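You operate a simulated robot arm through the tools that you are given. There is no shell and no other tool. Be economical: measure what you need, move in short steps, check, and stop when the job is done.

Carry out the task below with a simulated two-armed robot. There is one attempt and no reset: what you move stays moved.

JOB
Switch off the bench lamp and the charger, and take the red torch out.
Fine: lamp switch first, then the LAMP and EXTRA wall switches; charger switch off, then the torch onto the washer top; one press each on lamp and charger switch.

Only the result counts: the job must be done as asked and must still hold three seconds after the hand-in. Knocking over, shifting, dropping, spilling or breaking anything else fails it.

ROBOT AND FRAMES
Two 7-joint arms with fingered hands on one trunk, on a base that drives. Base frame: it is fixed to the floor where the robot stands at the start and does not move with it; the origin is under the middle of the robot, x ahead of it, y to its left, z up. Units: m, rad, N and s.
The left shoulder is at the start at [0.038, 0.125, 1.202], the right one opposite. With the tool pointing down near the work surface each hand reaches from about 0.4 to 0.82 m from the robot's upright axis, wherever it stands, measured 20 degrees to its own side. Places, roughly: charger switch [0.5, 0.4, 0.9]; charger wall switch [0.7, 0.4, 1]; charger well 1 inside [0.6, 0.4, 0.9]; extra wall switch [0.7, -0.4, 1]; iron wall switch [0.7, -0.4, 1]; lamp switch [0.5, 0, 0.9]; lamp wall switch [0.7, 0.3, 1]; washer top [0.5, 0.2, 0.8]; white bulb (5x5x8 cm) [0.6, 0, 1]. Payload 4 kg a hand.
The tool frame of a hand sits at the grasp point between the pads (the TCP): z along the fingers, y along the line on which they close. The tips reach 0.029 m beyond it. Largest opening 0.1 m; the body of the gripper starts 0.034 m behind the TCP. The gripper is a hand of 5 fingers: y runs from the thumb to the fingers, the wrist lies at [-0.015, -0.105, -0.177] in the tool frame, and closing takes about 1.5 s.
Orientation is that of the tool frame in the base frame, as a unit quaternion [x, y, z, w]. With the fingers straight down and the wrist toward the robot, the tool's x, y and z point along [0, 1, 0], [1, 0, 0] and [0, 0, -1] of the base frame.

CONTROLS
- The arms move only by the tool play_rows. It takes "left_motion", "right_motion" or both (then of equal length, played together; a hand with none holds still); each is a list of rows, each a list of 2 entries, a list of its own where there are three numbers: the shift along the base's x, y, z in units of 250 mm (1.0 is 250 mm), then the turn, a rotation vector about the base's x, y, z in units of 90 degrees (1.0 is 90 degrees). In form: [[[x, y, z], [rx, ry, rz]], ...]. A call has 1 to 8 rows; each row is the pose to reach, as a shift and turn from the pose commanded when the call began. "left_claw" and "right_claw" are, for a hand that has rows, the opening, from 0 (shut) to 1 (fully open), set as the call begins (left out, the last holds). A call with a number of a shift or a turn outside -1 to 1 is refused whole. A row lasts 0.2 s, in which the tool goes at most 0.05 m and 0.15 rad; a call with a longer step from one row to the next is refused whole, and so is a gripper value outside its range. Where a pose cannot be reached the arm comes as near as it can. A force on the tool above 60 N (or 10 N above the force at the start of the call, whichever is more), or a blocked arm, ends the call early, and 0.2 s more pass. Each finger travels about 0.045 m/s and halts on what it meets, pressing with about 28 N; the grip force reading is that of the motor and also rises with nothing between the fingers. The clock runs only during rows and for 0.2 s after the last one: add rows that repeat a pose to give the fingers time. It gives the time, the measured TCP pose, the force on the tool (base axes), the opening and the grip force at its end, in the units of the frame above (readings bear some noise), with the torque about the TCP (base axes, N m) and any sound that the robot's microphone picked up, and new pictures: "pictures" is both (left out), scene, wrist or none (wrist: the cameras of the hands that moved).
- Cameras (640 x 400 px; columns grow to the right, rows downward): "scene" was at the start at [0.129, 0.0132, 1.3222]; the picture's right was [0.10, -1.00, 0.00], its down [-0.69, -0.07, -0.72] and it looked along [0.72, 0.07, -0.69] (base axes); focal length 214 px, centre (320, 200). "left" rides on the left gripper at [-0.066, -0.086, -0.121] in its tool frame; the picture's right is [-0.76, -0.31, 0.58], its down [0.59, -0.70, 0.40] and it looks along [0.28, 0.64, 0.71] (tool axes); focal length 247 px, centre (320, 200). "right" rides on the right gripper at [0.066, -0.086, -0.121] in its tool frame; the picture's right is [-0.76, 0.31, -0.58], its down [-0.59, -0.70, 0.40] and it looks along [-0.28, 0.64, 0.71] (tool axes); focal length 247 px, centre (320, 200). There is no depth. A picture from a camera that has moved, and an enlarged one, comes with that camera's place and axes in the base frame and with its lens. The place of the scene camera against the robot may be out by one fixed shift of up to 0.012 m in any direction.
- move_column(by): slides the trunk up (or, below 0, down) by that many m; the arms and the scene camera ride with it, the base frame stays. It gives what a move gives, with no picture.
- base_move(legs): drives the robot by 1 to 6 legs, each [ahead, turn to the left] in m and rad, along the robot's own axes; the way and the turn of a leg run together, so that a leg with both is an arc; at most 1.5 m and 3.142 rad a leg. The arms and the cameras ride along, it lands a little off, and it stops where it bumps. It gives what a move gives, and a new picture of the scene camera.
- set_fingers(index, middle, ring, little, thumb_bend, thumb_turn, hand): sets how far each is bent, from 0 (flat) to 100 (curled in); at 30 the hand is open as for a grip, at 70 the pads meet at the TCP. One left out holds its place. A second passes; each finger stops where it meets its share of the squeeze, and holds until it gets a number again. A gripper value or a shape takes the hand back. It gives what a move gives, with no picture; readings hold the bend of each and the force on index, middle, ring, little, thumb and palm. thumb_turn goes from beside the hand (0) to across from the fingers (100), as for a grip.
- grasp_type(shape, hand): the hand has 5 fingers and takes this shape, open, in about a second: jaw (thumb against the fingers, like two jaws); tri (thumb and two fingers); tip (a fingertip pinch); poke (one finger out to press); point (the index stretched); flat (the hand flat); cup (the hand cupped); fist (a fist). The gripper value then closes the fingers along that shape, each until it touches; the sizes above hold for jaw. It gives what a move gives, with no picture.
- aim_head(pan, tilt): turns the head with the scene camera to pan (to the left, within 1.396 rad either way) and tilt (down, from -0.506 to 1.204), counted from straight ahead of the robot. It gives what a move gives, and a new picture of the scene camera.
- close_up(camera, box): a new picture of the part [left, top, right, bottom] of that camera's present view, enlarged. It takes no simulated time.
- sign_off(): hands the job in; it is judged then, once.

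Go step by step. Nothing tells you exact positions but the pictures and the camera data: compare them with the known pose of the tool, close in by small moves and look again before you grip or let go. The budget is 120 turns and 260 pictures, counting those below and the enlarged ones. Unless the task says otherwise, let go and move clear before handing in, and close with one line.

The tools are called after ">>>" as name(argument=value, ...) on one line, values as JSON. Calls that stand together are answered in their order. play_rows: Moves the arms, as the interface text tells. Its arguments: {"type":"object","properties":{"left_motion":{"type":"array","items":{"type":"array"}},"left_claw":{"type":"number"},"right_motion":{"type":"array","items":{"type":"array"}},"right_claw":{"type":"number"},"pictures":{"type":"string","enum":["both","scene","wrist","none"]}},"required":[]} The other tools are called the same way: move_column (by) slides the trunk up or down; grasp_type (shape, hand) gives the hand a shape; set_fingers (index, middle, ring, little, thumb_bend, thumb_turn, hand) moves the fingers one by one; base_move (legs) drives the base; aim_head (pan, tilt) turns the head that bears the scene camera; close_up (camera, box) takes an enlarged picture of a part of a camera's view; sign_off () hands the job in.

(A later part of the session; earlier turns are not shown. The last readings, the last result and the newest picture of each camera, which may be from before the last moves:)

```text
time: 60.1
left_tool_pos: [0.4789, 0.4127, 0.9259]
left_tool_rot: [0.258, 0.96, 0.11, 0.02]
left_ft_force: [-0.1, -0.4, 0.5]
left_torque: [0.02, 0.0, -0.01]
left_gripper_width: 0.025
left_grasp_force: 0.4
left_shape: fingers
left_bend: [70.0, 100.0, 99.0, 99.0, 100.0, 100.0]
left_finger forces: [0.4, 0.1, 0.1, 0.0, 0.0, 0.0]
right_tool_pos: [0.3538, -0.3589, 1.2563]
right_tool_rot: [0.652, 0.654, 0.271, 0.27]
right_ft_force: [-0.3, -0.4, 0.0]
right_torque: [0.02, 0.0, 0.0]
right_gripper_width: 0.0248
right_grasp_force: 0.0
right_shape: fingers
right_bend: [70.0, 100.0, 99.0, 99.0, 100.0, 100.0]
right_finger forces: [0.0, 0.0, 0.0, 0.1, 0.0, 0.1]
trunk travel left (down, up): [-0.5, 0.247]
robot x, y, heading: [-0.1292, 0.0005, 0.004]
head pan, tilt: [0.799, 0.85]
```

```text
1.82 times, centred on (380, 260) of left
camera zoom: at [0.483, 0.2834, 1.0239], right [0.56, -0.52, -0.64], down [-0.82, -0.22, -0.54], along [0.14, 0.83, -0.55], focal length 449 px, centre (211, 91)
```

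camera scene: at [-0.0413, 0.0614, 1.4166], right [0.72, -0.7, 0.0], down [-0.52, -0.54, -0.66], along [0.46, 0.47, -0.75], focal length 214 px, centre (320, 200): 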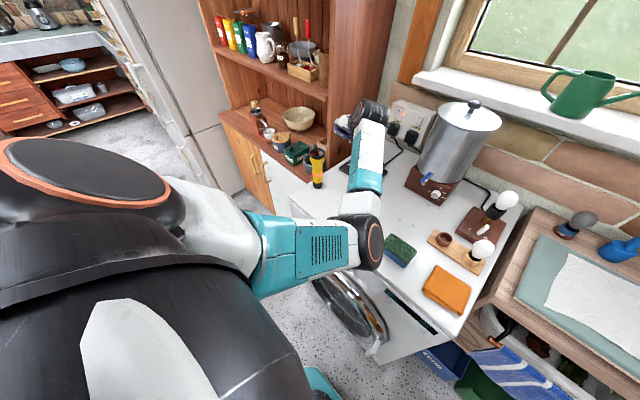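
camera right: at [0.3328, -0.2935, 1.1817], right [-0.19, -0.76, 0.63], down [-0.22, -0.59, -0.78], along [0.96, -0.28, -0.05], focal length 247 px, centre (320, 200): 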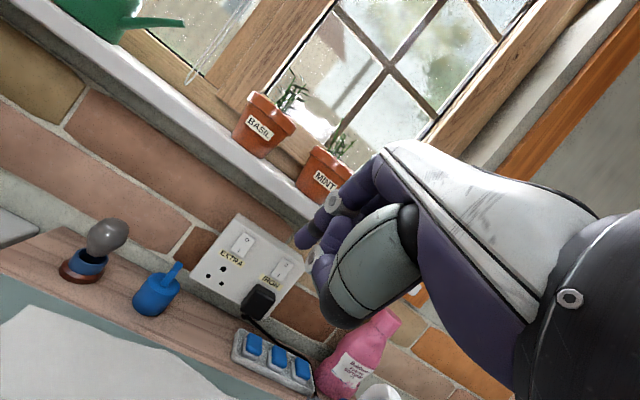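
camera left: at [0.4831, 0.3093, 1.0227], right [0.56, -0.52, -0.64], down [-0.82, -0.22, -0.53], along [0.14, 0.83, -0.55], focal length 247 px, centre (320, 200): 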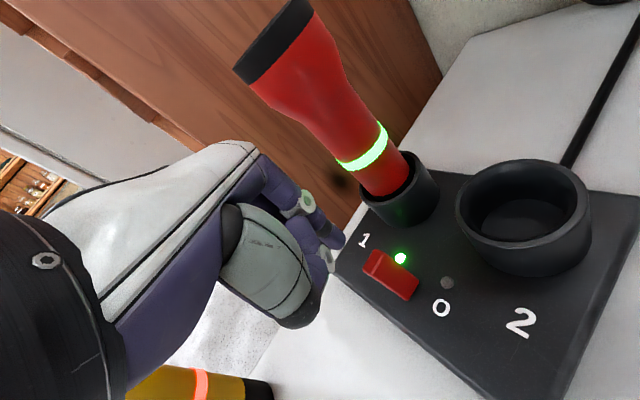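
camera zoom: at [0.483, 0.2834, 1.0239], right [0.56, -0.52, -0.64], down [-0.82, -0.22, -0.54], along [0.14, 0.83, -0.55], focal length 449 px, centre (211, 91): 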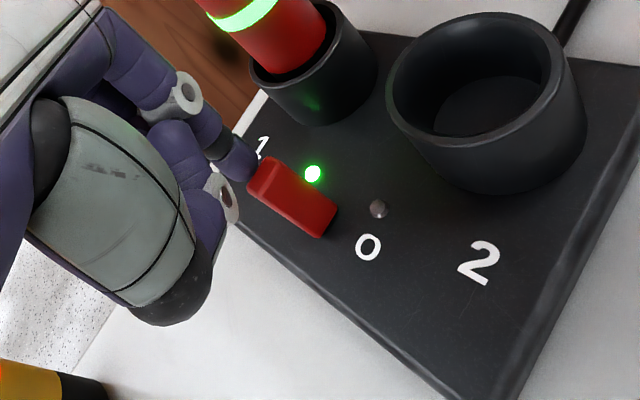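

Contact is just beginning. Continuing the push gently.

>>> play_rows(left_motion=[[[0, -0.02, 0], [0, 0, 0]], [[0, -0.04, 0], [0, 0, 0]], [[0, -0.055, 0], [0, 0, 0]], [[0, -0.065, 0], [0, 0, 0]]], pictures="none")

>>> close_up(camera="left", box=[250, 150, 510, 370])

```text
time: 61.1
left_tool_pos: [0.4788, 0.3994, 0.9254]
left_tool_rot: [0.256, 0.96, 0.11, 0.02]
left_ft_force: [-3.1, 10.1, 2.0]
left_torque: [0.25, 0.06, 0.15]
left_gripper_width: 0.0272
left_grasp_force: 5.0
left_shape: fingers
left_bend: [70.0, 100.0, 99.0, 99.0, 100.0, 100.0]
left_finger forces: [10.2, 0.0, 0.0, 0.0, 0.0, 0.0]
right_tool_pos: [0.3534, -0.3572, 1.2579]
right_tool_rot: [0.652, 0.654, 0.271, 0.271]
right_ft_force: [0.0, -0.2, 0.0]
right_torque: [-0.02, -0.01, 0.0]
right_gripper_width: 0.025
right_grasp_force: 0.0
right_shape: fingers
right_bend: [70.0, 100.0, 99.0, 99.0, 100.0, 100.0]
right_finger forces: [0.1, 0.1, 0.1, 0.0, 0.1, 0.0]
trunk travel left (down, up): [-0.5, 0.247]
robot x, y, heading: [-0.1297, 0.0012, 0.003]
head pan, tilt: [0.799, 0.85]
```

```text
1.82 times, centred on (380, 260) of left
camera zoom: at [0.482, 0.2702, 1.0239], right [0.56, -0.52, -0.64], down [-0.82, -0.22, -0.54], along [0.14, 0.83, -0.55], focal length 449 px, centre (211, 91)
```

zoom: 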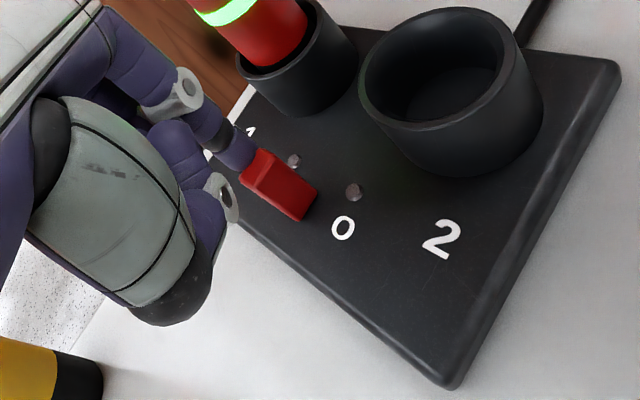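

The charger's LED went out and the lever leans to O. Backing off, then straight up.

>>> play_rows(left_motion=[[[0, 0.06, 0], [0, 0, 0]], [[0, 0.08, 0.06], [0, 0, 0]], [[0, 0.08, 0.2], [0, 0, 0]], [[0, 0.08, 0.36], [0, 0, 0]], [[0, 0.08, 0.52], [0, 0, 0]], [[0, 0.08, 0.68], [0, 0, 0]], [[0, 0.08, 0.84], [0, 0, 0]], [[0, 0.08, 1.0], [0, 0, 0]]], pictures="wrist")

>>> grasp_type(hand="left", shape="jaw")

>>> close_up(camera="left", box=[340, 120, 640, 400])

```text
time: 62.9
left_tool_pos: [0.4808, 0.4148, 1.1771]
left_tool_rot: [0.258, 0.96, 0.11, 0.021]
left_ft_force: [-0.5, 0.4, -0.3]
left_torque: [-0.01, 0.02, -0.01]
left_gripper_width: 0.0249
left_grasp_force: 0.1
left_shape: fingers
left_bend: [70.0, 100.0, 99.0, 99.0, 100.0, 100.0]
left_finger forces: [0.0, 0.0, 0.0, 0.0, 0.0, 0.0]
right_tool_pos: [0.3548, -0.3585, 1.2574]
right_tool_rot: [0.652, 0.655, 0.271, 0.27]
right_ft_force: [-1.0, 0.1, 0.3]
right_torque: [-0.01, -0.02, 0.0]
right_gripper_width: 0.0248
right_grasp_force: 0.0
right_shape: fingers
right_bend: [70.0, 100.0, 99.0, 99.0, 100.0, 100.0]
right_finger forces: [0.0, 0.0, 0.0, 0.0, 0.0, 0.0]
trunk travel left (down, up): [-0.5, 0.247]
robot x, y, heading: [-0.1326, 0.0016, 0.002]
head pan, tilt: [0.799, 0.85]
camera left: at [0.4838, 0.2864, 1.2749], right [0.56, -0.52, -0.64], down [-0.82, -0.22, -0.53], along [0.14, 0.83, -0.55], focal length 247 px, centre (320, 200)
```

left: 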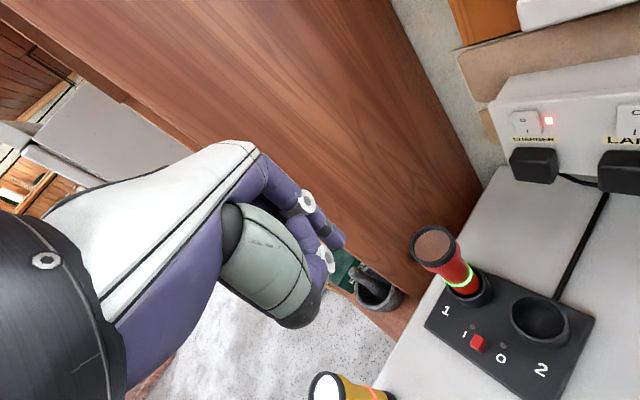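

```text
time: 63.8
left_tool_pos: [0.4809, 0.4159, 1.1758]
left_tool_rot: [0.258, 0.959, 0.111, 0.021]
left_ft_force: [-0.4, 0.0, 0.1]
left_torque: [-0.02, 0.03, 0.02]
left_gripper_width: 0.0997
left_grasp_force: 0.0
left_shape: jaw
left_bend: [30.0, 30.0, 30.0, 30.0, 30.0, 98.0]
left_finger forces: [0.0, 0.1, 0.1, 0.1, 0.1, 0.1]
right_tool_pos: [0.355, -0.3569, 1.2572]
right_tool_rot: [0.652, 0.655, 0.271, 0.27]
right_ft_force: [0.0, -0.3, 0.4]
right_torque: [0.02, -0.01, 0.0]
right_gripper_width: 0.025
right_grasp_force: 0.0
right_shape: fingers
right_bend: [70.0, 100.0, 99.0, 99.0, 100.0, 100.0]
right_finger forces: [0.0, 0.0, 0.0, 0.0, 0.0, 0.0]
trunk travel left (down, up): [-0.5, 0.247]
robot x, y, heading: [-0.1317, -0.0017, 0.001]
head pan, tilt: [0.799, 0.85]
```

```text
1.43 times, centred on (490, 260) of left
camera zoom: at [0.484, 0.2868, 1.2741], right [0.56, -0.52, -0.64], down [-0.82, -0.22, -0.53], along [0.14, 0.83, -0.55], focal length 353 px, centre (77, 114)
```

zoom: 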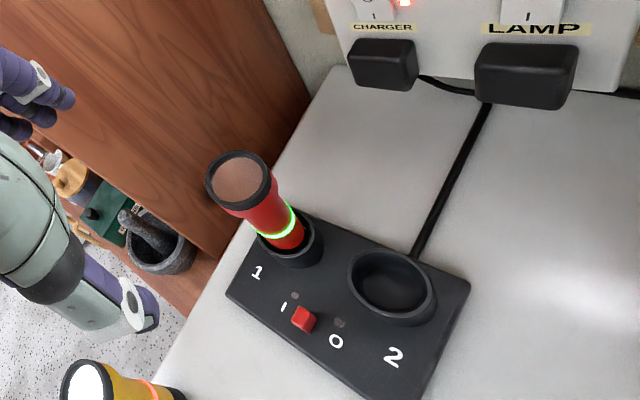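

Charger is off (both lamps dark, lever at O). Torch axis at about [0.549, 0.436], top z≈1.015. I'll bring the open hand above it, fingers straight down.

>>> play_rows(left_motion=[[[0.06, 0.02, 0], [-0.03, 0.021, -0.055]], [[0.12, 0.04, 0], [-0.059, 0.043, -0.11]], [[0.18, 0.06, 0], [-0.089, 0.064, -0.165]], [[0.24, 0.08, -0.05], [-0.118, 0.085, -0.22]], [[0.272, 0.08, -0.15], [-0.118, 0.085, -0.22]], [[0.272, 0.08, -0.2], [-0.118, 0.085, -0.22]]])

>>> close_up(camera="left", box=[220, 150, 520, 400])

>>> close_up(camera="scene", box=[270, 60, 470, 220])

```text
time: 65.2
left_tool_pos: [0.5471, 0.4377, 1.1251]
left_tool_rot: [0.422, 0.907, -0.001, -0.001]
left_ft_force: [-0.1, 0.5, 0.8]
left_torque: [0.02, 0.0, 0.0]
left_gripper_width: 0.0997
left_grasp_force: 0.2
left_shape: jaw
left_bend: [30.0, 30.0, 30.0, 30.0, 30.0, 98.0]
left_finger forces: [0.0, 0.1, 0.1, 0.0, 0.0, 0.2]
right_tool_pos: [0.3541, -0.3583, 1.2574]
right_tool_rot: [0.652, 0.654, 0.272, 0.27]
right_ft_force: [-0.4, -0.3, -0.1]
right_torque: [0.01, 0.0, 0.0]
right_gripper_width: 0.0249
right_grasp_force: 0.0
right_shape: fingers
right_bend: [70.0, 100.0, 99.0, 99.0, 100.0, 100.0]
right_finger forces: [0.0, 0.1, 0.1, 0.0, 0.1, 0.0]
trunk travel left (down, up): [-0.5, 0.247]
robot x, y, heading: [-0.1324, 0.0006, 0.004]
head pan, tilt: [0.799, 0.85]
camera scene: at [-0.0415, 0.0615, 1.4166], right [0.72, -0.7, 0.0], down [-0.52, -0.54, -0.66], along [0.46, 0.47, -0.75], focal length 214 px, centre (320, 200)
camera left: at [0.5245, 0.3328, 1.2464], right [0.25, -0.78, -0.58], down [-0.92, 0.0, -0.4], along [0.31, 0.63, -0.71], focal length 247 px, centre (320, 200)
```

scene: 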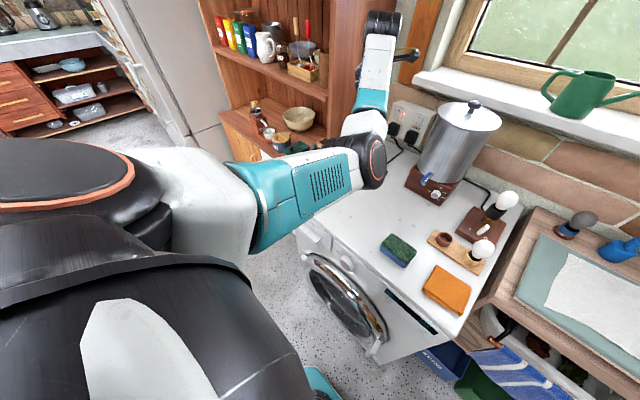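
left: 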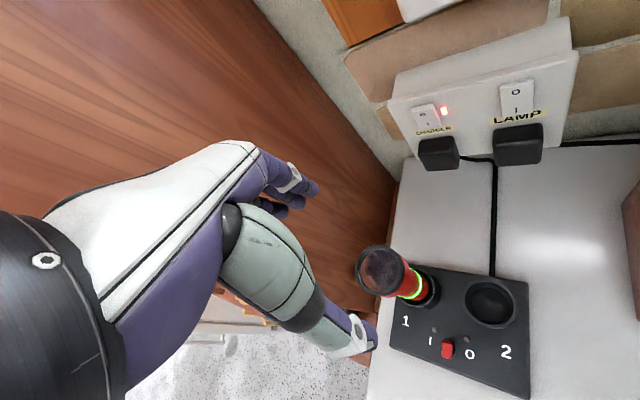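

```text
1.60 times, centred on (370, 275) of left
camera zoom: at [0.5245, 0.3328, 1.2464], right [0.25, -0.78, -0.58], down [-0.92, 0.0, -0.4], along [0.31, 0.63, -0.71], focal length 395 px, centre (240, 80)
```

zoom: 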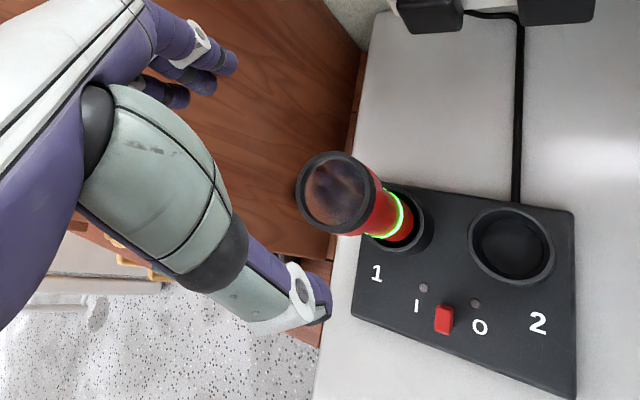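

```text
2.50 times, centred on (370, 140) of scene
camera zoom: at [-0.0415, 0.0615, 1.4166], right [0.72, -0.7, 0.0], down [-0.52, -0.54, -0.66], along [0.46, 0.47, -0.75], focal length 536 px, centre (195, 350)
```

zoom: 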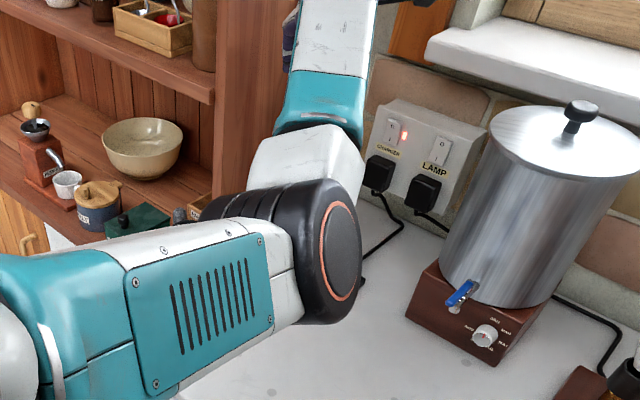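

Aligned within 2 mm. Descending to put the pads around the torch head (TCP z≈0.988).

>>> play_rows(left_motion=[[[0.005, -0.006, -0.12], [0, 0, 0]], [[0.009, -0.007, -0.24], [0, 0, 0]], [[0.009, -0.007, -0.36], [0, 0, 0]], [[0.009, -0.007, -0.46], [0, 0, 0]], [[0.009, -0.007, -0.545], [0, 0, 0]]])

>>> close_up(camera="left", box=[220, 150, 520, 400])

```text
time: 66.4
left_tool_pos: [0.551, 0.4355, 0.9888]
left_tool_rot: [0.422, 0.907, -0.001, 0.001]
left_ft_force: [-0.2, -0.2, 0.8]
left_torque: [0.03, 0.02, 0.01]
left_gripper_width: 0.1
left_grasp_force: 0.0
left_shape: jaw
left_bend: [30.0, 30.0, 30.0, 30.0, 30.0, 98.0]
left_finger forces: [0.1, 0.0, 0.0, 0.0, 0.0, 0.0]
right_tool_pos: [0.3547, -0.3573, 1.2567]
right_tool_rot: [0.652, 0.654, 0.271, 0.27]
right_ft_force: [0.0, 0.2, -0.2]
right_torque: [-0.02, 0.0, 0.0]
right_gripper_width: 0.0248
right_grasp_force: 0.0
right_shape: fingers
right_bend: [70.0, 100.0, 99.0, 99.0, 100.0, 100.0]
right_finger forces: [0.0, 0.0, 0.1, 0.0, 0.0, 0.1]
trunk travel left (down, up): [-0.5, 0.247]
robot x, y, heading: [-0.1324, -0.0003, 0.004]
head pan, tilt: [0.799, 0.85]
camera scene: at [-0.0412, 0.0615, 1.4166], right [0.72, -0.7, 0.0], down [-0.52, -0.54, -0.66], along [0.46, 0.47, -0.75], focal length 214 px, centre (320, 200)
camera left: at [0.5282, 0.3315, 1.1118], right [0.25, -0.78, -0.58], down [-0.92, 0.0, -0.4], along [0.31, 0.63, -0.71], focal length 247 px, centre (320, 200)
```

scene: 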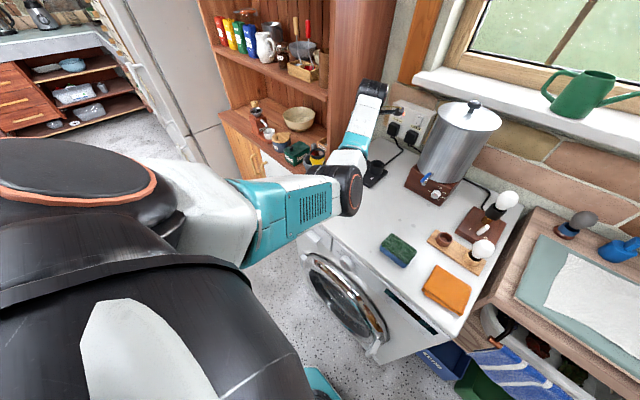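
left: 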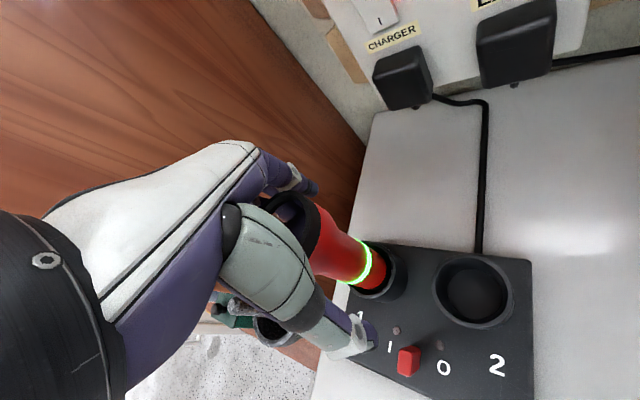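

```text
1.60 times, centred on (370, 275) of left
camera zoom: at [0.5282, 0.3315, 1.1118], right [0.25, -0.78, -0.58], down [-0.92, 0.0, -0.4], along [0.31, 0.63, -0.71], focal length 395 px, centre (240, 80)
```

zoom: 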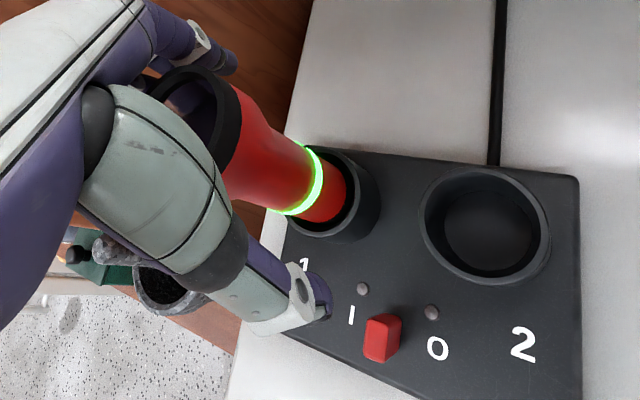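

The torch head sits between thumb and fingers. Closing the hand.

>>> play_rows(left_claw=0.0, left_motion=[[[0, 0, 0], [0, 0, 0]], [[0, 0, 0], [0, 0, 0]], [[0, 0, 0], [0, 0, 0]], [[0, 0, 0], [0, 0, 0]], [[0, 0, 0], [0, 0, 0]], [[0, 0, 0], [0, 0, 0]], [[0, 0, 0], [0, 0, 0]], [[0, 0, 0], [0, 0, 0]]], pictures="wrist")

>>> close_up(camera="left", box=[220, 150, 520, 400])

```text
time: 68.2
left_tool_pos: [0.5521, 0.4366, 0.9906]
left_tool_rot: [0.423, 0.906, -0.002, 0.0]
left_ft_force: [-1.3, -0.7, 0.2]
left_torque: [-0.07, 0.05, 0.0]
left_gripper_width: 0.0289
left_grasp_force: 27.5
left_shape: jaw
left_bend: [51.0, 54.0, 73.0, 57.0, 45.0, 100.0]
left_finger forces: [13.8, 8.4, 0.0, 0.1, 23.2, 0.1]
right_tool_pos: [0.3548, -0.3584, 1.2573]
right_tool_rot: [0.652, 0.654, 0.271, 0.27]
right_ft_force: [-0.2, -0.1, 0.6]
right_torque: [-0.01, 0.0, -0.03]
right_gripper_width: 0.0251
right_grasp_force: 0.1
right_shape: fingers
right_bend: [70.0, 100.0, 99.0, 99.0, 100.0, 100.0]
right_finger forces: [0.1, 0.0, 0.1, 0.0, 0.0, 0.0]
trunk travel left (down, up): [-0.5, 0.247]
robot x, y, heading: [-0.1304, -0.0021, 0.004]
head pan, tilt: [0.799, 0.85]
camera left: at [0.528, 0.3312, 1.1121], right [0.25, -0.78, -0.58], down [-0.92, 0.0, -0.4], along [0.31, 0.63, -0.71], focal length 247 px, centre (320, 200)
```

left: 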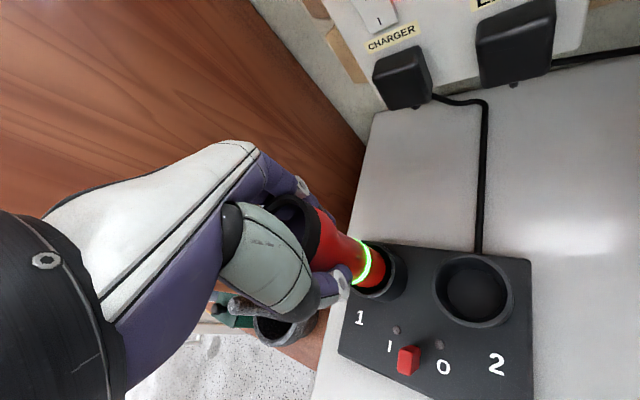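

```text
1.60 times, centred on (370, 275) of left
camera zoom: at [0.528, 0.3312, 1.1121], right [0.25, -0.78, -0.58], down [-0.92, 0.0, -0.4], along [0.31, 0.63, -0.71], focal length 395 px, centre (240, 80)
```

zoom: 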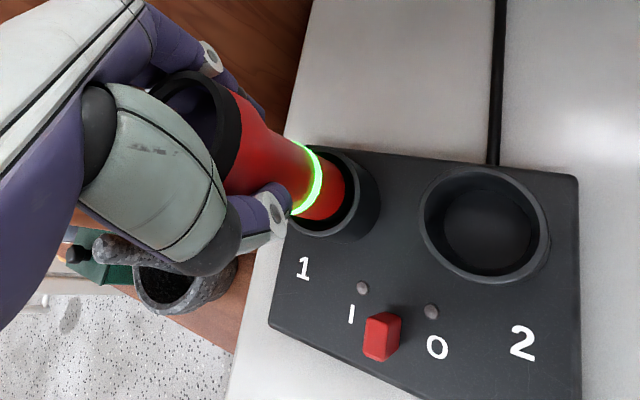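

Firm grip by thumb, index and middle. Lifting slowly straight up.

>>> play_rows(left_motion=[[[0, 0, 0.04], [0, 0, 0]], [[0, 0, 0.1], [0, 0, 0]], [[0, 0, 0.17], [0, 0, 0]], [[0, 0, 0.24], [0, 0, 0]], [[0, 0, 0.31], [0, 0, 0]], [[0, 0, 0.38], [0, 0, 0]], [[0, 0, 0.44], [0, 0, 0]]])

>>> close_up(camera="left", box=[220, 150, 520, 400])

```text
time: 69.8
left_tool_pos: [0.5491, 0.4351, 1.1004]
left_tool_rot: [0.423, 0.906, -0.001, -0.001]
left_ft_force: [0.6, 0.3, -1.5]
left_torque: [0.01, -0.01, 0.0]
left_gripper_width: 0.0285
left_grasp_force: 27.8
left_shape: jaw
left_bend: [51.0, 54.0, 73.0, 57.0, 45.0, 100.0]
left_finger forces: [13.8, 9.0, 0.0, 0.0, 23.0, 0.0]
right_tool_pos: [0.3544, -0.3571, 1.2568]
right_tool_rot: [0.652, 0.654, 0.271, 0.27]
right_ft_force: [-0.3, 0.6, 0.2]
right_torque: [-0.01, -0.02, 0.03]
right_gripper_width: 0.0248
right_grasp_force: 0.0
right_shape: fingers
right_bend: [70.0, 100.0, 99.0, 99.0, 100.0, 100.0]
right_finger forces: [0.0, 0.0, 0.0, 0.0, 0.0, 0.0]
trunk travel left (down, up): [-0.5, 0.247]
robot x, y, heading: [-0.1283, 0.0004, 0.004]
head pan, tilt: [0.799, 0.85]
camera scene: at [-0.0413, 0.0614, 1.4166], right [0.72, -0.7, 0.0], down [-0.52, -0.54, -0.66], along [0.46, 0.47, -0.75], focal length 214 px, centre (320, 200)
camera left: at [0.526, 0.33, 1.2215], right [0.25, -0.78, -0.58], down [-0.92, 0.0, -0.4], along [0.31, 0.63, -0.71], focal length 247 px, centre (320, 200)
```

scene: 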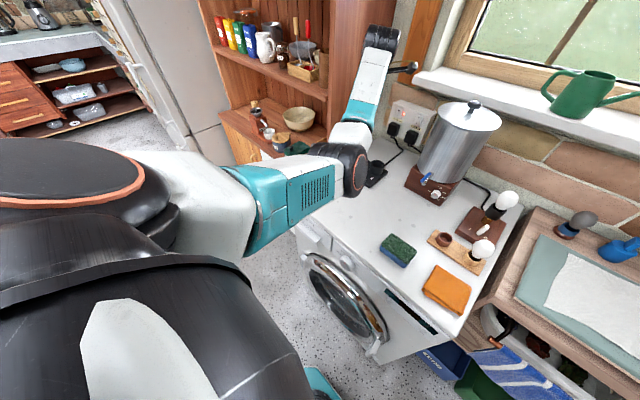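
left: 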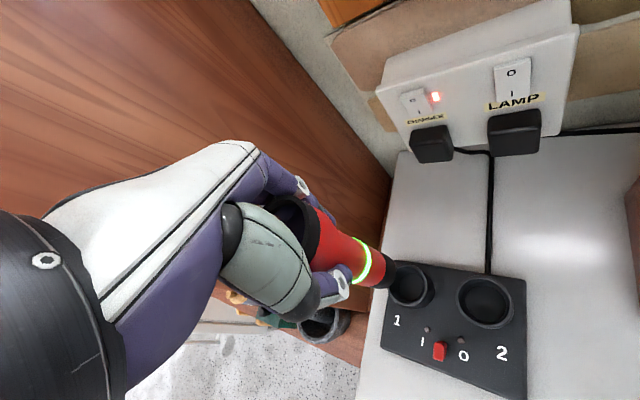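

```text
1.60 times, centred on (370, 275) of left
camera zoom: at [0.526, 0.33, 1.2215], right [0.25, -0.78, -0.58], down [-0.92, 0.0, -0.4], along [0.31, 0.63, -0.71], focal length 395 px, centre (240, 80)
```

zoom: 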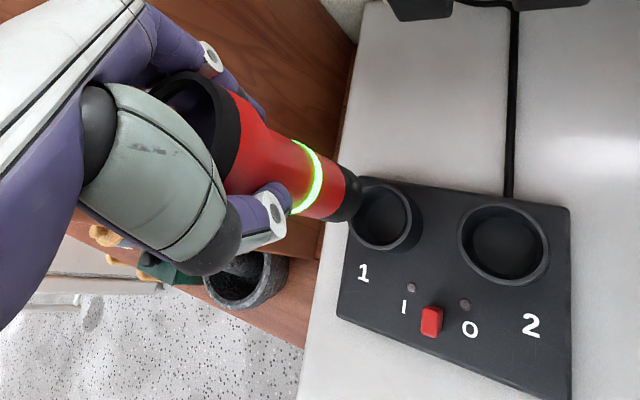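

The torch is out (tail at z≈0.965). I'll carry it over to a free spot on the washer at about [0.43, 0.28], easing the yaw on the way.

>>> play_rows(left_motion=[[[0, -0.02, 0.08], [0, 0, 0]], [[-0.06, -0.12, 0.08], [0, 0, -0.05]], [[-0.14, -0.22, 0.08], [0, 0, -0.1]], [[-0.22, -0.32, 0.08], [0, 0, -0.15]], [[-0.3, -0.42, 0.08], [0, 0, -0.2]], [[-0.39, -0.52, 0.08], [0, 0, -0.24]], [[-0.476, -0.62, 0.08], [0, 0, -0.278]]])

>>> close_up(camera="left", box=[220, 150, 520, 400])

```text
time: 71.4
left_tool_pos: [0.4326, 0.2776, 1.1207]
left_tool_rot: [0.609, 0.793, -0.002, -0.001]
left_ft_force: [0.4, -0.1, -1.9]
left_torque: [0.01, 0.0, -0.03]
left_gripper_width: 0.0285
left_grasp_force: 28.0
left_shape: jaw
left_bend: [51.0, 54.0, 73.0, 57.0, 46.0, 100.0]
left_finger forces: [13.6, 9.2, 0.1, 0.0, 22.9, 0.0]
right_tool_pos: [0.353, -0.3585, 1.2568]
right_tool_rot: [0.653, 0.654, 0.27, 0.271]
right_ft_force: [0.3, 0.1, -0.3]
right_torque: [0.0, -0.01, -0.02]
right_gripper_width: 0.0252
right_grasp_force: 0.1
right_shape: fingers
right_bend: [70.0, 100.0, 99.0, 99.0, 100.0, 100.0]
right_finger forces: [0.0, 0.0, 0.0, 0.1, 0.1, 0.0]
trunk travel left (down, up): [-0.5, 0.247]
robot x, y, heading: [-0.1275, -0.0023, 0.0]
head pan, tilt: [0.799, 0.85]
camera scene: at [-0.0416, 0.0608, 1.4167], right [0.72, -0.7, 0.0], down [-0.52, -0.54, -0.66], along [0.46, 0.47, -0.75], focal length 214 px, centre (320, 200)
camera left: at [0.3663, 0.1926, 1.241], right [-0.1, -0.81, -0.58], down [-0.83, 0.39, -0.4], along [0.54, 0.44, -0.71], focal length 247 px, centre (320, 200)
```

scene: 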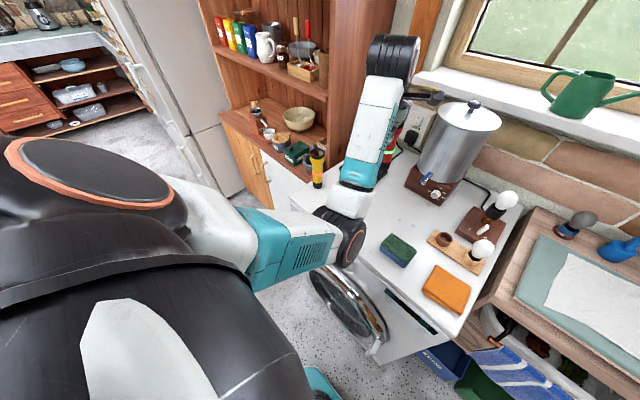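
left: 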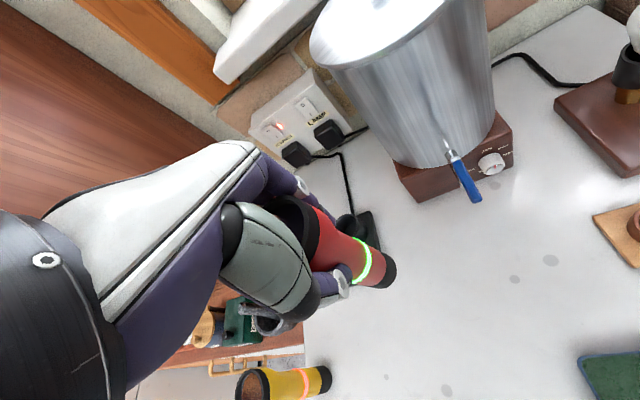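

```text
1.60 times, centred on (370, 275) of left
camera zoom: at [0.3663, 0.1926, 1.241], right [-0.1, -0.81, -0.58], down [-0.83, 0.39, -0.4], along [0.54, 0.44, -0.71], focal length 395 px, centre (240, 80)
```

zoom: 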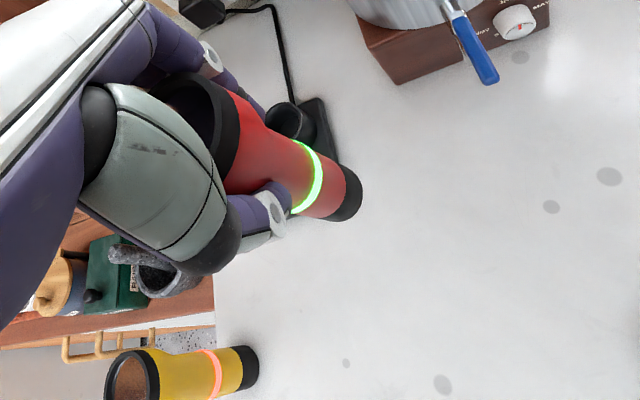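

Torch hangs upright over a clear spot. Lowering to just above the surface.

>>> play_rows(left_motion=[[[0, 0, -0.1], [0, 0, 0]], [[0, 0, -0.2], [0, 0, 0]], [[0, 0, -0.3], [0, 0, 0]], [[0, 0, -0.4], [0, 0, 0]], [[0, 0, -0.46], [0, 0, 0]], [[0, 0, -0.48], [0, 0, 0]]])

>>> close_up(camera="left", box=[270, 200, 470, 360])

```text
time: 72.8
left_tool_pos: [0.4316, 0.2817, 0.9987]
left_tool_rot: [0.608, 0.794, -0.001, -0.001]
left_ft_force: [0.2, 0.2, -2.5]
left_torque: [-0.01, 0.0, 0.02]
left_gripper_width: 0.0286
left_grasp_force: 27.9
left_shape: jaw
left_bend: [51.0, 54.0, 73.0, 57.0, 46.0, 100.0]
left_finger forces: [13.7, 9.2, 0.0, 0.0, 23.0, 0.0]
right_tool_pos: [0.3542, -0.3569, 1.2575]
right_tool_rot: [0.652, 0.655, 0.272, 0.27]
right_ft_force: [-0.4, 0.2, 0.2]
right_torque: [0.02, -0.01, -0.02]
right_gripper_width: 0.0249
right_grasp_force: 0.0
right_shape: fingers
right_bend: [70.0, 100.0, 99.0, 99.0, 100.0, 100.0]
right_finger forces: [0.1, 0.0, 0.0, 0.0, 0.0, 0.0]
trunk travel left (down, up): [-0.5, 0.247]
robot x, y, heading: [-0.132, -0.0038, 0.001]
head pan, tilt: [0.799, 0.85]
camera scene: at [-0.0413, 0.0614, 1.4166], right [0.72, -0.7, 0.0], down [-0.52, -0.54, -0.66], along [0.46, 0.47, -0.75], focal length 214 px, centre (320, 200)
camera left: at [0.366, 0.1961, 1.1205], right [-0.1, -0.81, -0.58], down [-0.83, 0.39, -0.4], along [0.54, 0.44, -0.71], focal length 247 px, centre (320, 200)
```

scene: 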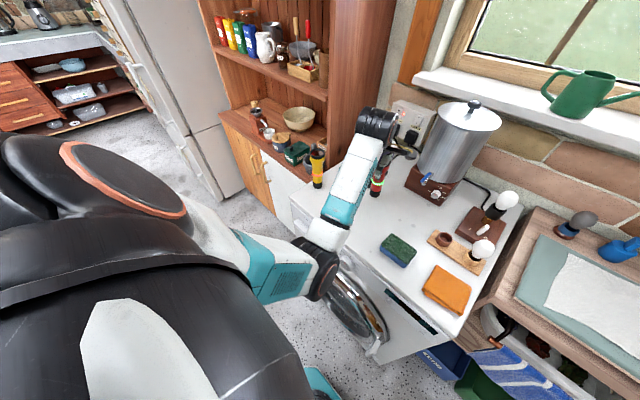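
left: 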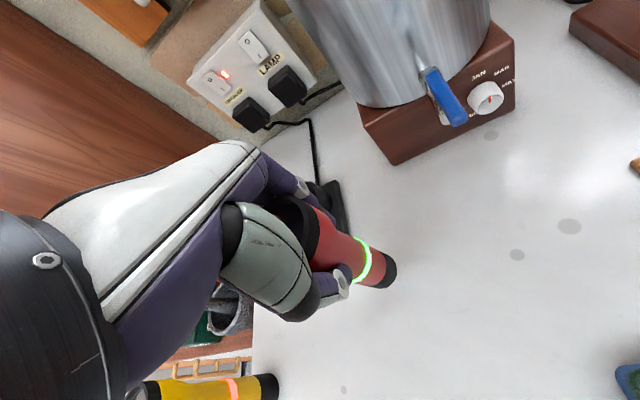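

```text
2.50 times, centred on (370, 280) of left
camera zoom: at [0.366, 0.1961, 1.1205], right [-0.1, -0.81, -0.58], down [-0.83, 0.39, -0.4], along [0.54, 0.44, -0.71], focal length 617 px, centre (195, 0)
```

zoom: 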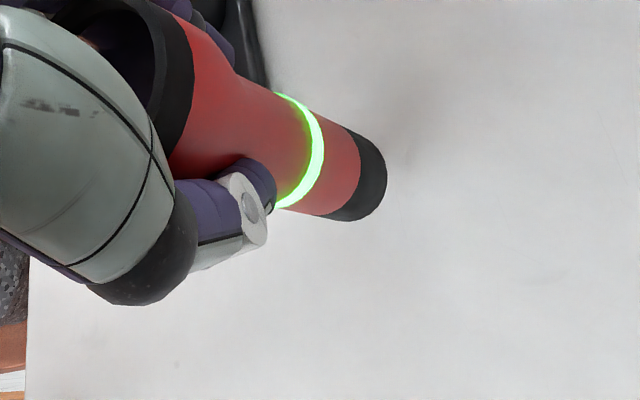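

Not touching yet. Creeping down.

>>> play_rows(left_motion=[[[0, 0, -0.012], [0, 0, 0]], [[0, 0, -0.024], [0, 0, 0]], [[0, 0, -0.036], [0, 0, 0]]], pictures="none")

>>> play_rows(left_motion=[[[0, 0, -0.008], [0, 0, 0]], [[0, 0, -0.012], [0, 0, 0]]], pictures="none")

>>> close_up(camera="left", box=[270, 200, 470, 360])

```text
time: 73.6
left_tool_pos: [0.43, 0.28, 0.9899]
left_tool_rot: [0.608, 0.794, -0.001, -0.001]
left_ft_force: [-0.3, 0.1, -1.5]
left_torque: [-0.01, 0.0, 0.01]
left_gripper_width: 0.0286
left_grasp_force: 28.3
left_shape: jaw
left_bend: [51.0, 54.0, 73.0, 57.0, 46.0, 100.0]
left_finger forces: [13.7, 9.3, 0.0, 0.0, 22.9, 0.1]
right_tool_pos: [0.3539, -0.3584, 1.2565]
right_tool_rot: [0.652, 0.655, 0.271, 0.269]
right_ft_force: [-1.5, 0.5, -0.6]
right_torque: [0.01, 0.01, 0.03]
right_gripper_width: 0.025
right_grasp_force: 0.0
right_shape: fingers
right_bend: [70.0, 100.0, 99.0, 99.0, 100.0, 100.0]
right_finger forces: [0.1, 0.0, 0.0, 0.0, 0.1, 0.0]
trunk travel left (down, up): [-0.5, 0.247]
robot x, y, heading: [-0.1275, -0.0, 0.0]
head pan, tilt: [0.799, 0.85]
```

```text
time: 74.2
left_tool_pos: [0.4307, 0.282, 0.9871]
left_tool_rot: [0.609, 0.793, -0.001, 0.0]
left_ft_force: [-1.0, -0.4, -2.0]
left_torque: [-0.03, 0.02, 0.0]
left_gripper_width: 0.0283
left_grasp_force: 27.9
left_shape: jaw
left_bend: [51.0, 54.0, 73.0, 57.0, 46.0, 100.0]
left_finger forces: [13.7, 9.2, 0.1, 0.0, 22.7, 0.0]
right_tool_pos: [0.3543, -0.3578, 1.257]
right_tool_rot: [0.652, 0.655, 0.272, 0.27]
right_ft_force: [-0.6, -0.3, -0.6]
right_torque: [0.05, 0.01, 0.02]
right_gripper_width: 0.025
right_grasp_force: 0.1
right_shape: fingers
right_bend: [70.0, 100.0, 99.0, 99.0, 100.0, 100.0]
right_finger forces: [0.0, 0.0, 0.0, 0.1, 0.0, 0.1]
trunk travel left (down, up): [-0.5, 0.247]
robot x, y, heading: [-0.1306, -0.0041, 0.005]
head pan, tilt: [0.799, 0.85]
```

```text
2.50 times, centred on (370, 280) of left
camera zoom: at [0.3655, 0.1959, 1.1078], right [-0.1, -0.81, -0.58], down [-0.83, 0.39, -0.4], along [0.54, 0.44, -0.71], focal length 617 px, centre (195, 0)
```

zoom: 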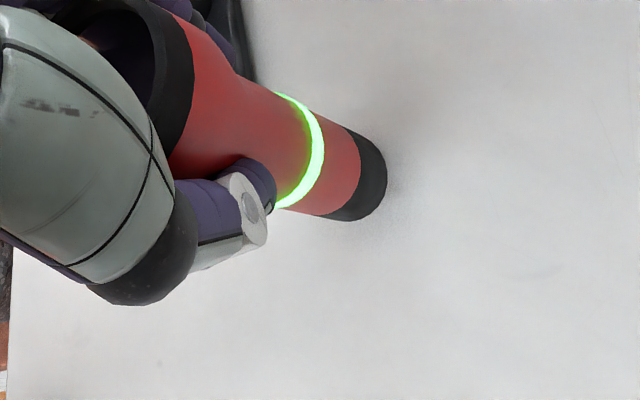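

Still a small gap. Continuing down a few millimetres at a time.

>>> play_rows(left_motion=[[[0, 0, -0.01], [0, 0, 0]], [[0, 0, -0.02], [0, 0, 0]]], pictures="none")

>>> play_rows(left_motion=[[[0, 0, -0.008], [0, 0, 0]], [[0, 0, -0.014], [0, 0, 0]]], pictures="none")

>>> close_up(camera="left", box=[270, 200, 470, 360])

```text
time: 74.8
left_tool_pos: [0.4312, 0.2807, 0.9815]
left_tool_rot: [0.609, 0.793, -0.002, 0.0]
left_ft_force: [0.4, 0.4, -2.2]
left_torque: [0.02, -0.02, -0.02]
left_gripper_width: 0.0285
left_grasp_force: 28.0
left_shape: jaw
left_bend: [51.0, 54.0, 73.0, 57.0, 46.0, 100.0]
left_finger forces: [13.7, 9.3, 0.0, 0.0, 22.8, 0.0]
right_tool_pos: [0.3537, -0.3577, 1.2579]
right_tool_rot: [0.652, 0.655, 0.271, 0.27]
right_ft_force: [0.0, 0.2, -0.2]
right_torque: [0.01, -0.02, 0.0]
right_gripper_width: 0.0251
right_grasp_force: 0.0
right_shape: fingers
right_bend: [70.0, 100.0, 99.0, 99.0, 100.0, 100.0]
right_finger forces: [0.0, 0.0, 0.0, 0.0, 0.0, 0.0]
trunk travel left (down, up): [-0.5, 0.247]
robot x, y, heading: [-0.1301, -0.0019, -0.003]
head pan, tilt: [0.799, 0.85]
```

```text
time: 75.4
left_tool_pos: [0.4311, 0.2799, 0.9779]
left_tool_rot: [0.608, 0.794, -0.002, -0.001]
left_ft_force: [0.1, 1.0, -1.1]
left_torque: [-0.02, -0.01, 0.04]
left_gripper_width: 0.0282
left_grasp_force: 28.0
left_shape: jaw
left_bend: [51.0, 54.0, 73.0, 57.0, 46.0, 100.0]
left_finger forces: [13.7, 9.3, 0.0, 0.0, 22.8, 0.1]
right_tool_pos: [0.3543, -0.3582, 1.2561]
right_tool_rot: [0.652, 0.655, 0.271, 0.27]
right_ft_force: [-0.3, 0.5, 0.1]
right_torque: [0.01, -0.02, -0.02]
right_gripper_width: 0.0248
right_grasp_force: 0.0
right_shape: fingers
right_bend: [70.0, 100.0, 99.0, 99.0, 100.0, 100.0]
right_finger forces: [0.0, 0.1, 0.0, 0.0, 0.0, 0.0]
trunk travel left (down, up): [-0.5, 0.247]
robot x, y, heading: [-0.1287, -0.0023, 0.004]
head pan, tilt: [0.799, 0.85]
```

```text
2.50 times, centred on (370, 280) of left
camera zoom: at [0.3652, 0.1946, 1.0999], right [-0.1, -0.81, -0.58], down [-0.83, 0.39, -0.4], along [0.54, 0.44, -0.71], focal length 617 px, centre (195, 0)
```

zoom: 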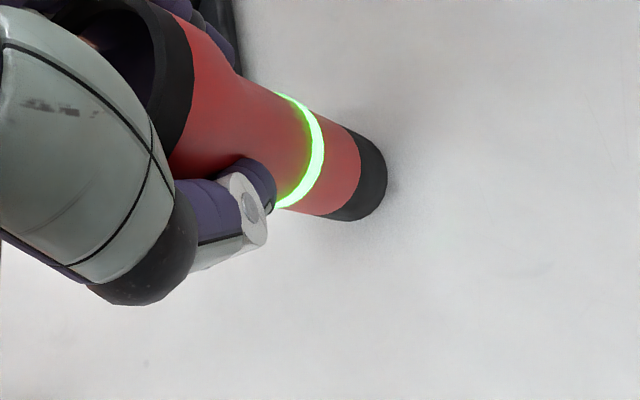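

>>> play_rows(left_motion=[[[0, 0, -0.008], [0, 0, 0]], [[0, 0, -0.014], [0, 0, 0]]], pictures="none")

>>> play_rows(left_motion=[[[0, 0, -0.006], [0, 0, 0]], [[0, 0, -0.012], [0, 0, 0]]], pictures="none")

>>> close_up(camera="left", box=[270, 200, 470, 360])

```text
time: 76.0
left_tool_pos: [0.4299, 0.2801, 0.9751]
left_tool_rot: [0.609, 0.793, -0.001, -0.002]
left_ft_force: [0.1, -0.9, -2.5]
left_torque: [0.01, -0.03, -0.05]
left_gripper_width: 0.0287
left_grasp_force: 28.0
left_shape: jaw
left_bend: [51.0, 54.0, 73.0, 57.0, 46.0, 100.0]
left_finger forces: [13.7, 9.3, 0.0, 0.1, 22.8, 0.1]
right_tool_pos: [0.3539, -0.3585, 1.2564]
right_tool_rot: [0.652, 0.654, 0.271, 0.27]
right_ft_force: [0.1, -1.0, -0.1]
right_torque: [-0.01, 0.01, 0.01]
right_gripper_width: 0.025
right_grasp_force: 0.1
right_shape: fingers
right_bend: [70.0, 100.0, 99.0, 99.0, 100.0, 100.0]
right_finger forces: [0.0, 0.1, 0.0, 0.0, 0.0, 0.1]
trunk travel left (down, up): [-0.5, 0.247]
robot x, y, heading: [-0.1314, -0.0021, 0.003]
head pan, tilt: [0.799, 0.85]
```

```text
time: 76.6
left_tool_pos: [0.4306, 0.2799, 0.9727]
left_tool_rot: [0.609, 0.794, 0.0, -0.001]
left_ft_force: [0.2, -0.3, 2.7]
left_torque: [0.02, -0.03, -0.02]
left_gripper_width: 0.0283
left_grasp_force: 28.2
left_shape: jaw
left_bend: [51.0, 54.0, 73.0, 57.0, 46.0, 100.0]
left_finger forces: [14.2, 9.8, 0.0, 0.0, 23.3, 0.0]
right_tool_pos: [0.3546, -0.3575, 1.2568]
right_tool_rot: [0.653, 0.655, 0.27, 0.27]
right_ft_force: [-0.3, 0.5, 0.4]
right_torque: [0.02, -0.01, -0.01]
right_gripper_width: 0.0248
right_grasp_force: 0.0
right_shape: fingers
right_bend: [70.0, 100.0, 99.0, 99.0, 100.0, 100.0]
right_finger forces: [0.0, 0.0, 0.1, 0.0, 0.0, 0.0]
trunk travel left (down, up): [-0.5, 0.247]
robot x, y, heading: [-0.1334, -0.0011, -0.001]
head pan, tilt: [0.799, 0.85]
```

```text
2.50 times, centred on (370, 280) of left
camera zoom: at [0.3649, 0.1949, 1.0936], right [-0.1, -0.81, -0.58], down [-0.83, 0.39, -0.4], along [0.55, 0.44, -0.71], focal length 617 px, centre (195, 0)
```

zoom: 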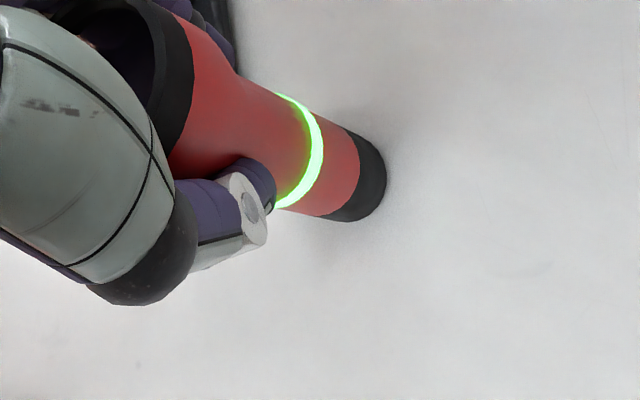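

Contact (force turned upward, 2.7 N). I'll settle 1 mm more, then open gently.

>>> play_rows(left_motion=[[[0, 0, -0.004], [0, 0, 0]], [[0, 0, -0.004], [0, 0, 0]]], pictures="none")

>>> play_rows(left_claw=0.75, left_motion=[[[0, 0, 0], [0, 0, 0]], [[0, 0, 0], [0, 0, 0]], [[0, 0, 0], [0, 0, 0]], [[0, 0, 0], [0, 0, 0]], [[0, 0, 0], [0, 0, 0]], [[0, 0, 0], [0, 0, 0]], [[0, 0, 0], [0, 0, 0]]], pictures="wrist")

>>> close_up(camera="left", box=[220, 150, 520, 400])

```text
time: 77.2
left_tool_pos: [0.4306, 0.2791, 0.9712]
left_tool_rot: [0.609, 0.793, 0.001, 0.0]
left_ft_force: [1.7, 0.5, 8.4]
left_torque: [0.04, -0.06, 0.01]
left_gripper_width: 0.0284
left_grasp_force: 27.6
left_shape: jaw
left_bend: [51.0, 53.0, 73.0, 57.0, 46.0, 100.0]
left_finger forces: [14.9, 10.5, 0.1, 0.1, 23.6, 0.0]
right_tool_pos: [0.354, -0.3588, 1.2571]
right_tool_rot: [0.652, 0.654, 0.271, 0.27]
right_ft_force: [0.1, 0.5, 0.2]
right_torque: [-0.01, 0.02, -0.01]
right_gripper_width: 0.0249
right_grasp_force: 0.0
right_shape: fingers
right_bend: [70.0, 100.0, 99.0, 99.0, 100.0, 100.0]
right_finger forces: [0.1, 0.0, 0.0, 0.1, 0.0, 0.0]
trunk travel left (down, up): [-0.5, 0.247]
robot x, y, heading: [-0.1301, 0.0008, 0.003]
head pan, tilt: [0.799, 0.85]
```

```text
time: 78.8
left_tool_pos: [0.43, 0.2804, 0.9702]
left_tool_rot: [0.609, 0.794, -0.001, 0.0]
left_ft_force: [-0.4, 0.4, 0.2]
left_torque: [0.02, 0.03, -0.04]
left_gripper_width: 0.0747
left_grasp_force: 0.1
left_shape: jaw
left_bend: [39.0, 34.0, 25.0, 39.0, 31.0, 99.0]
left_finger forces: [0.2, 0.1, 0.1, 0.1, 0.0, 0.0]
right_tool_pos: [0.3537, -0.3586, 1.2577]
right_tool_rot: [0.651, 0.655, 0.271, 0.27]
right_ft_force: [0.3, 0.1, 0.0]
right_torque: [-0.04, 0.01, 0.04]
right_gripper_width: 0.0251
right_grasp_force: 0.0
right_shape: fingers
right_bend: [70.0, 100.0, 99.0, 99.0, 100.0, 100.0]
right_finger forces: [0.0, 0.0, 0.1, 0.0, 0.0, 0.0]
trunk travel left (down, up): [-0.5, 0.247]
robot x, y, heading: [-0.1293, -0.0021, 0.004]
head pan, tilt: [0.799, 0.85]
camera left: at [0.3649, 0.1947, 1.0922], right [-0.1, -0.81, -0.58], down [-0.83, 0.39, -0.4], along [0.54, 0.44, -0.71], focal length 247 px, centre (320, 200)
```

left: 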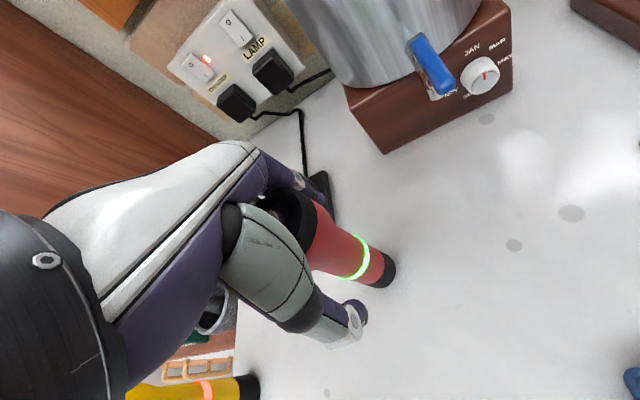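

```text
1.60 times, centred on (370, 275) of left
camera zoom: at [0.3649, 0.1947, 1.0922], right [-0.1, -0.81, -0.58], down [-0.83, 0.39, -0.4], along [0.54, 0.44, -0.71], focal length 395 px, centre (240, 80)
```

zoom: 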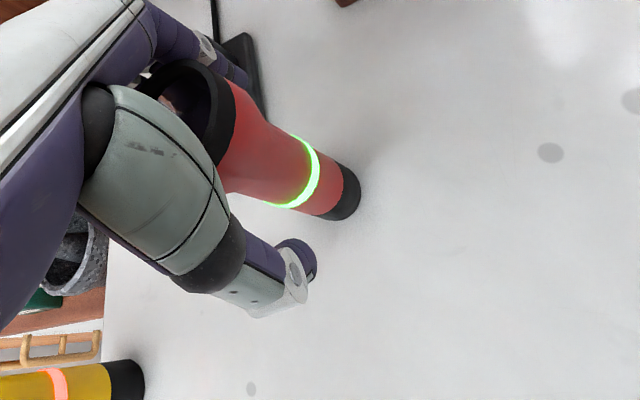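

The torch stands by itself. Opening fully, and then lifting straight up.

>>> play_rows(left_claw=1.0, left_motion=[[[0, 0, 0], [0, 0, 0]], [[0, 0, 0], [0, 0, 0]], [[0, 0, 0.06], [0, 0, 0]], [[0, 0, 0.16], [0, 0, 0]], [[0, 0, 0.3], [0, 0, 0]], [[0, 0, 0.45], [0, 0, 0]], [[0, 0, 0.6], [0, 0, 0]], [[0, 0, 0.7], [0, 0, 0]]])

>>> close_up(camera="left", box=[220, 150, 520, 400])

```text
time: 80.6
left_tool_pos: [0.4276, 0.2811, 1.1467]
left_tool_rot: [0.609, 0.793, -0.002, -0.001]
left_ft_force: [-0.2, -0.1, -0.3]
left_torque: [0.0, -0.01, -0.02]
left_gripper_width: 0.0999
left_grasp_force: 0.1
left_shape: jaw
left_bend: [30.0, 30.0, 30.0, 30.0, 30.0, 98.0]
left_finger forces: [0.0, 0.1, 0.0, 0.1, 0.0, 0.0]
right_tool_pos: [0.3547, -0.3577, 1.2576]
right_tool_rot: [0.652, 0.655, 0.271, 0.27]
right_ft_force: [0.3, 0.5, -0.1]
right_torque: [-0.01, 0.0, 0.02]
right_gripper_width: 0.0252
right_grasp_force: 0.0
right_shape: fingers
right_bend: [70.0, 100.0, 99.0, 99.0, 100.0, 100.0]
right_finger forces: [0.0, 0.0, 0.0, 0.0, 0.0, 0.1]
trunk travel left (down, up): [-0.5, 0.247]
robot x, y, heading: [-0.1347, 0.0043, 0.004]
head pan, tilt: [0.799, 0.85]
camera scene: at [-0.0414, 0.0611, 1.4166], right [0.72, -0.7, 0.0], down [-0.52, -0.54, -0.66], along [0.46, 0.47, -0.75], focal length 214 px, centre (320, 200)
camera left: at [0.3617, 0.1952, 1.2694], right [-0.1, -0.81, -0.58], down [-0.83, 0.39, -0.4], along [0.54, 0.44, -0.71], focal length 247 px, centre (320, 200)
```

scene: 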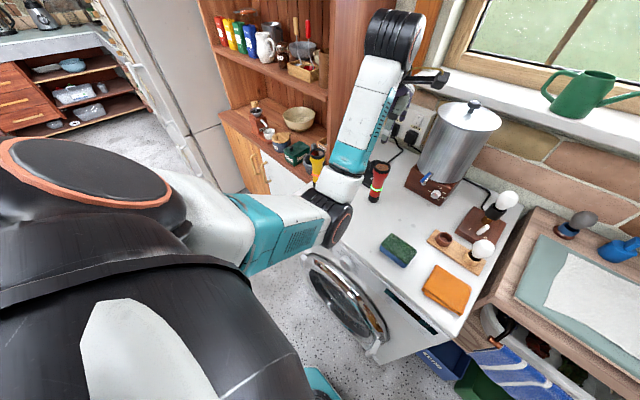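
left: 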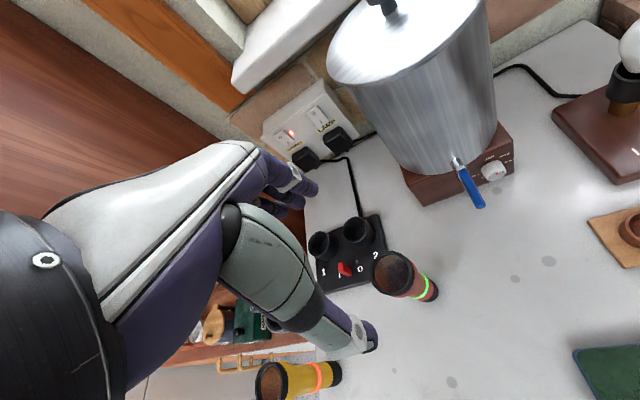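

```text
1.60 times, centred on (370, 275) of left
camera zoom: at [0.3617, 0.1952, 1.2694], right [-0.1, -0.81, -0.58], down [-0.83, 0.39, -0.4], along [0.54, 0.44, -0.71], focal length 395 px, centre (240, 80)
```

zoom: 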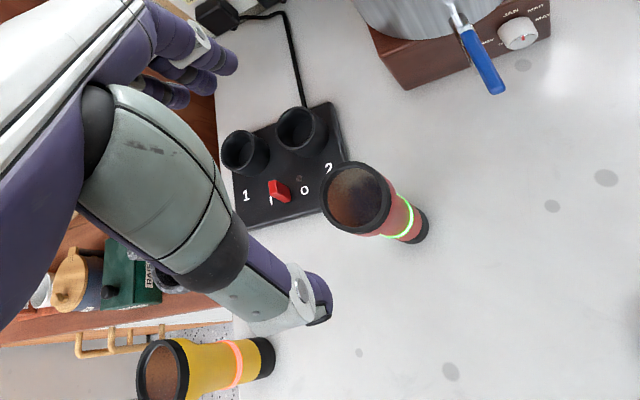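

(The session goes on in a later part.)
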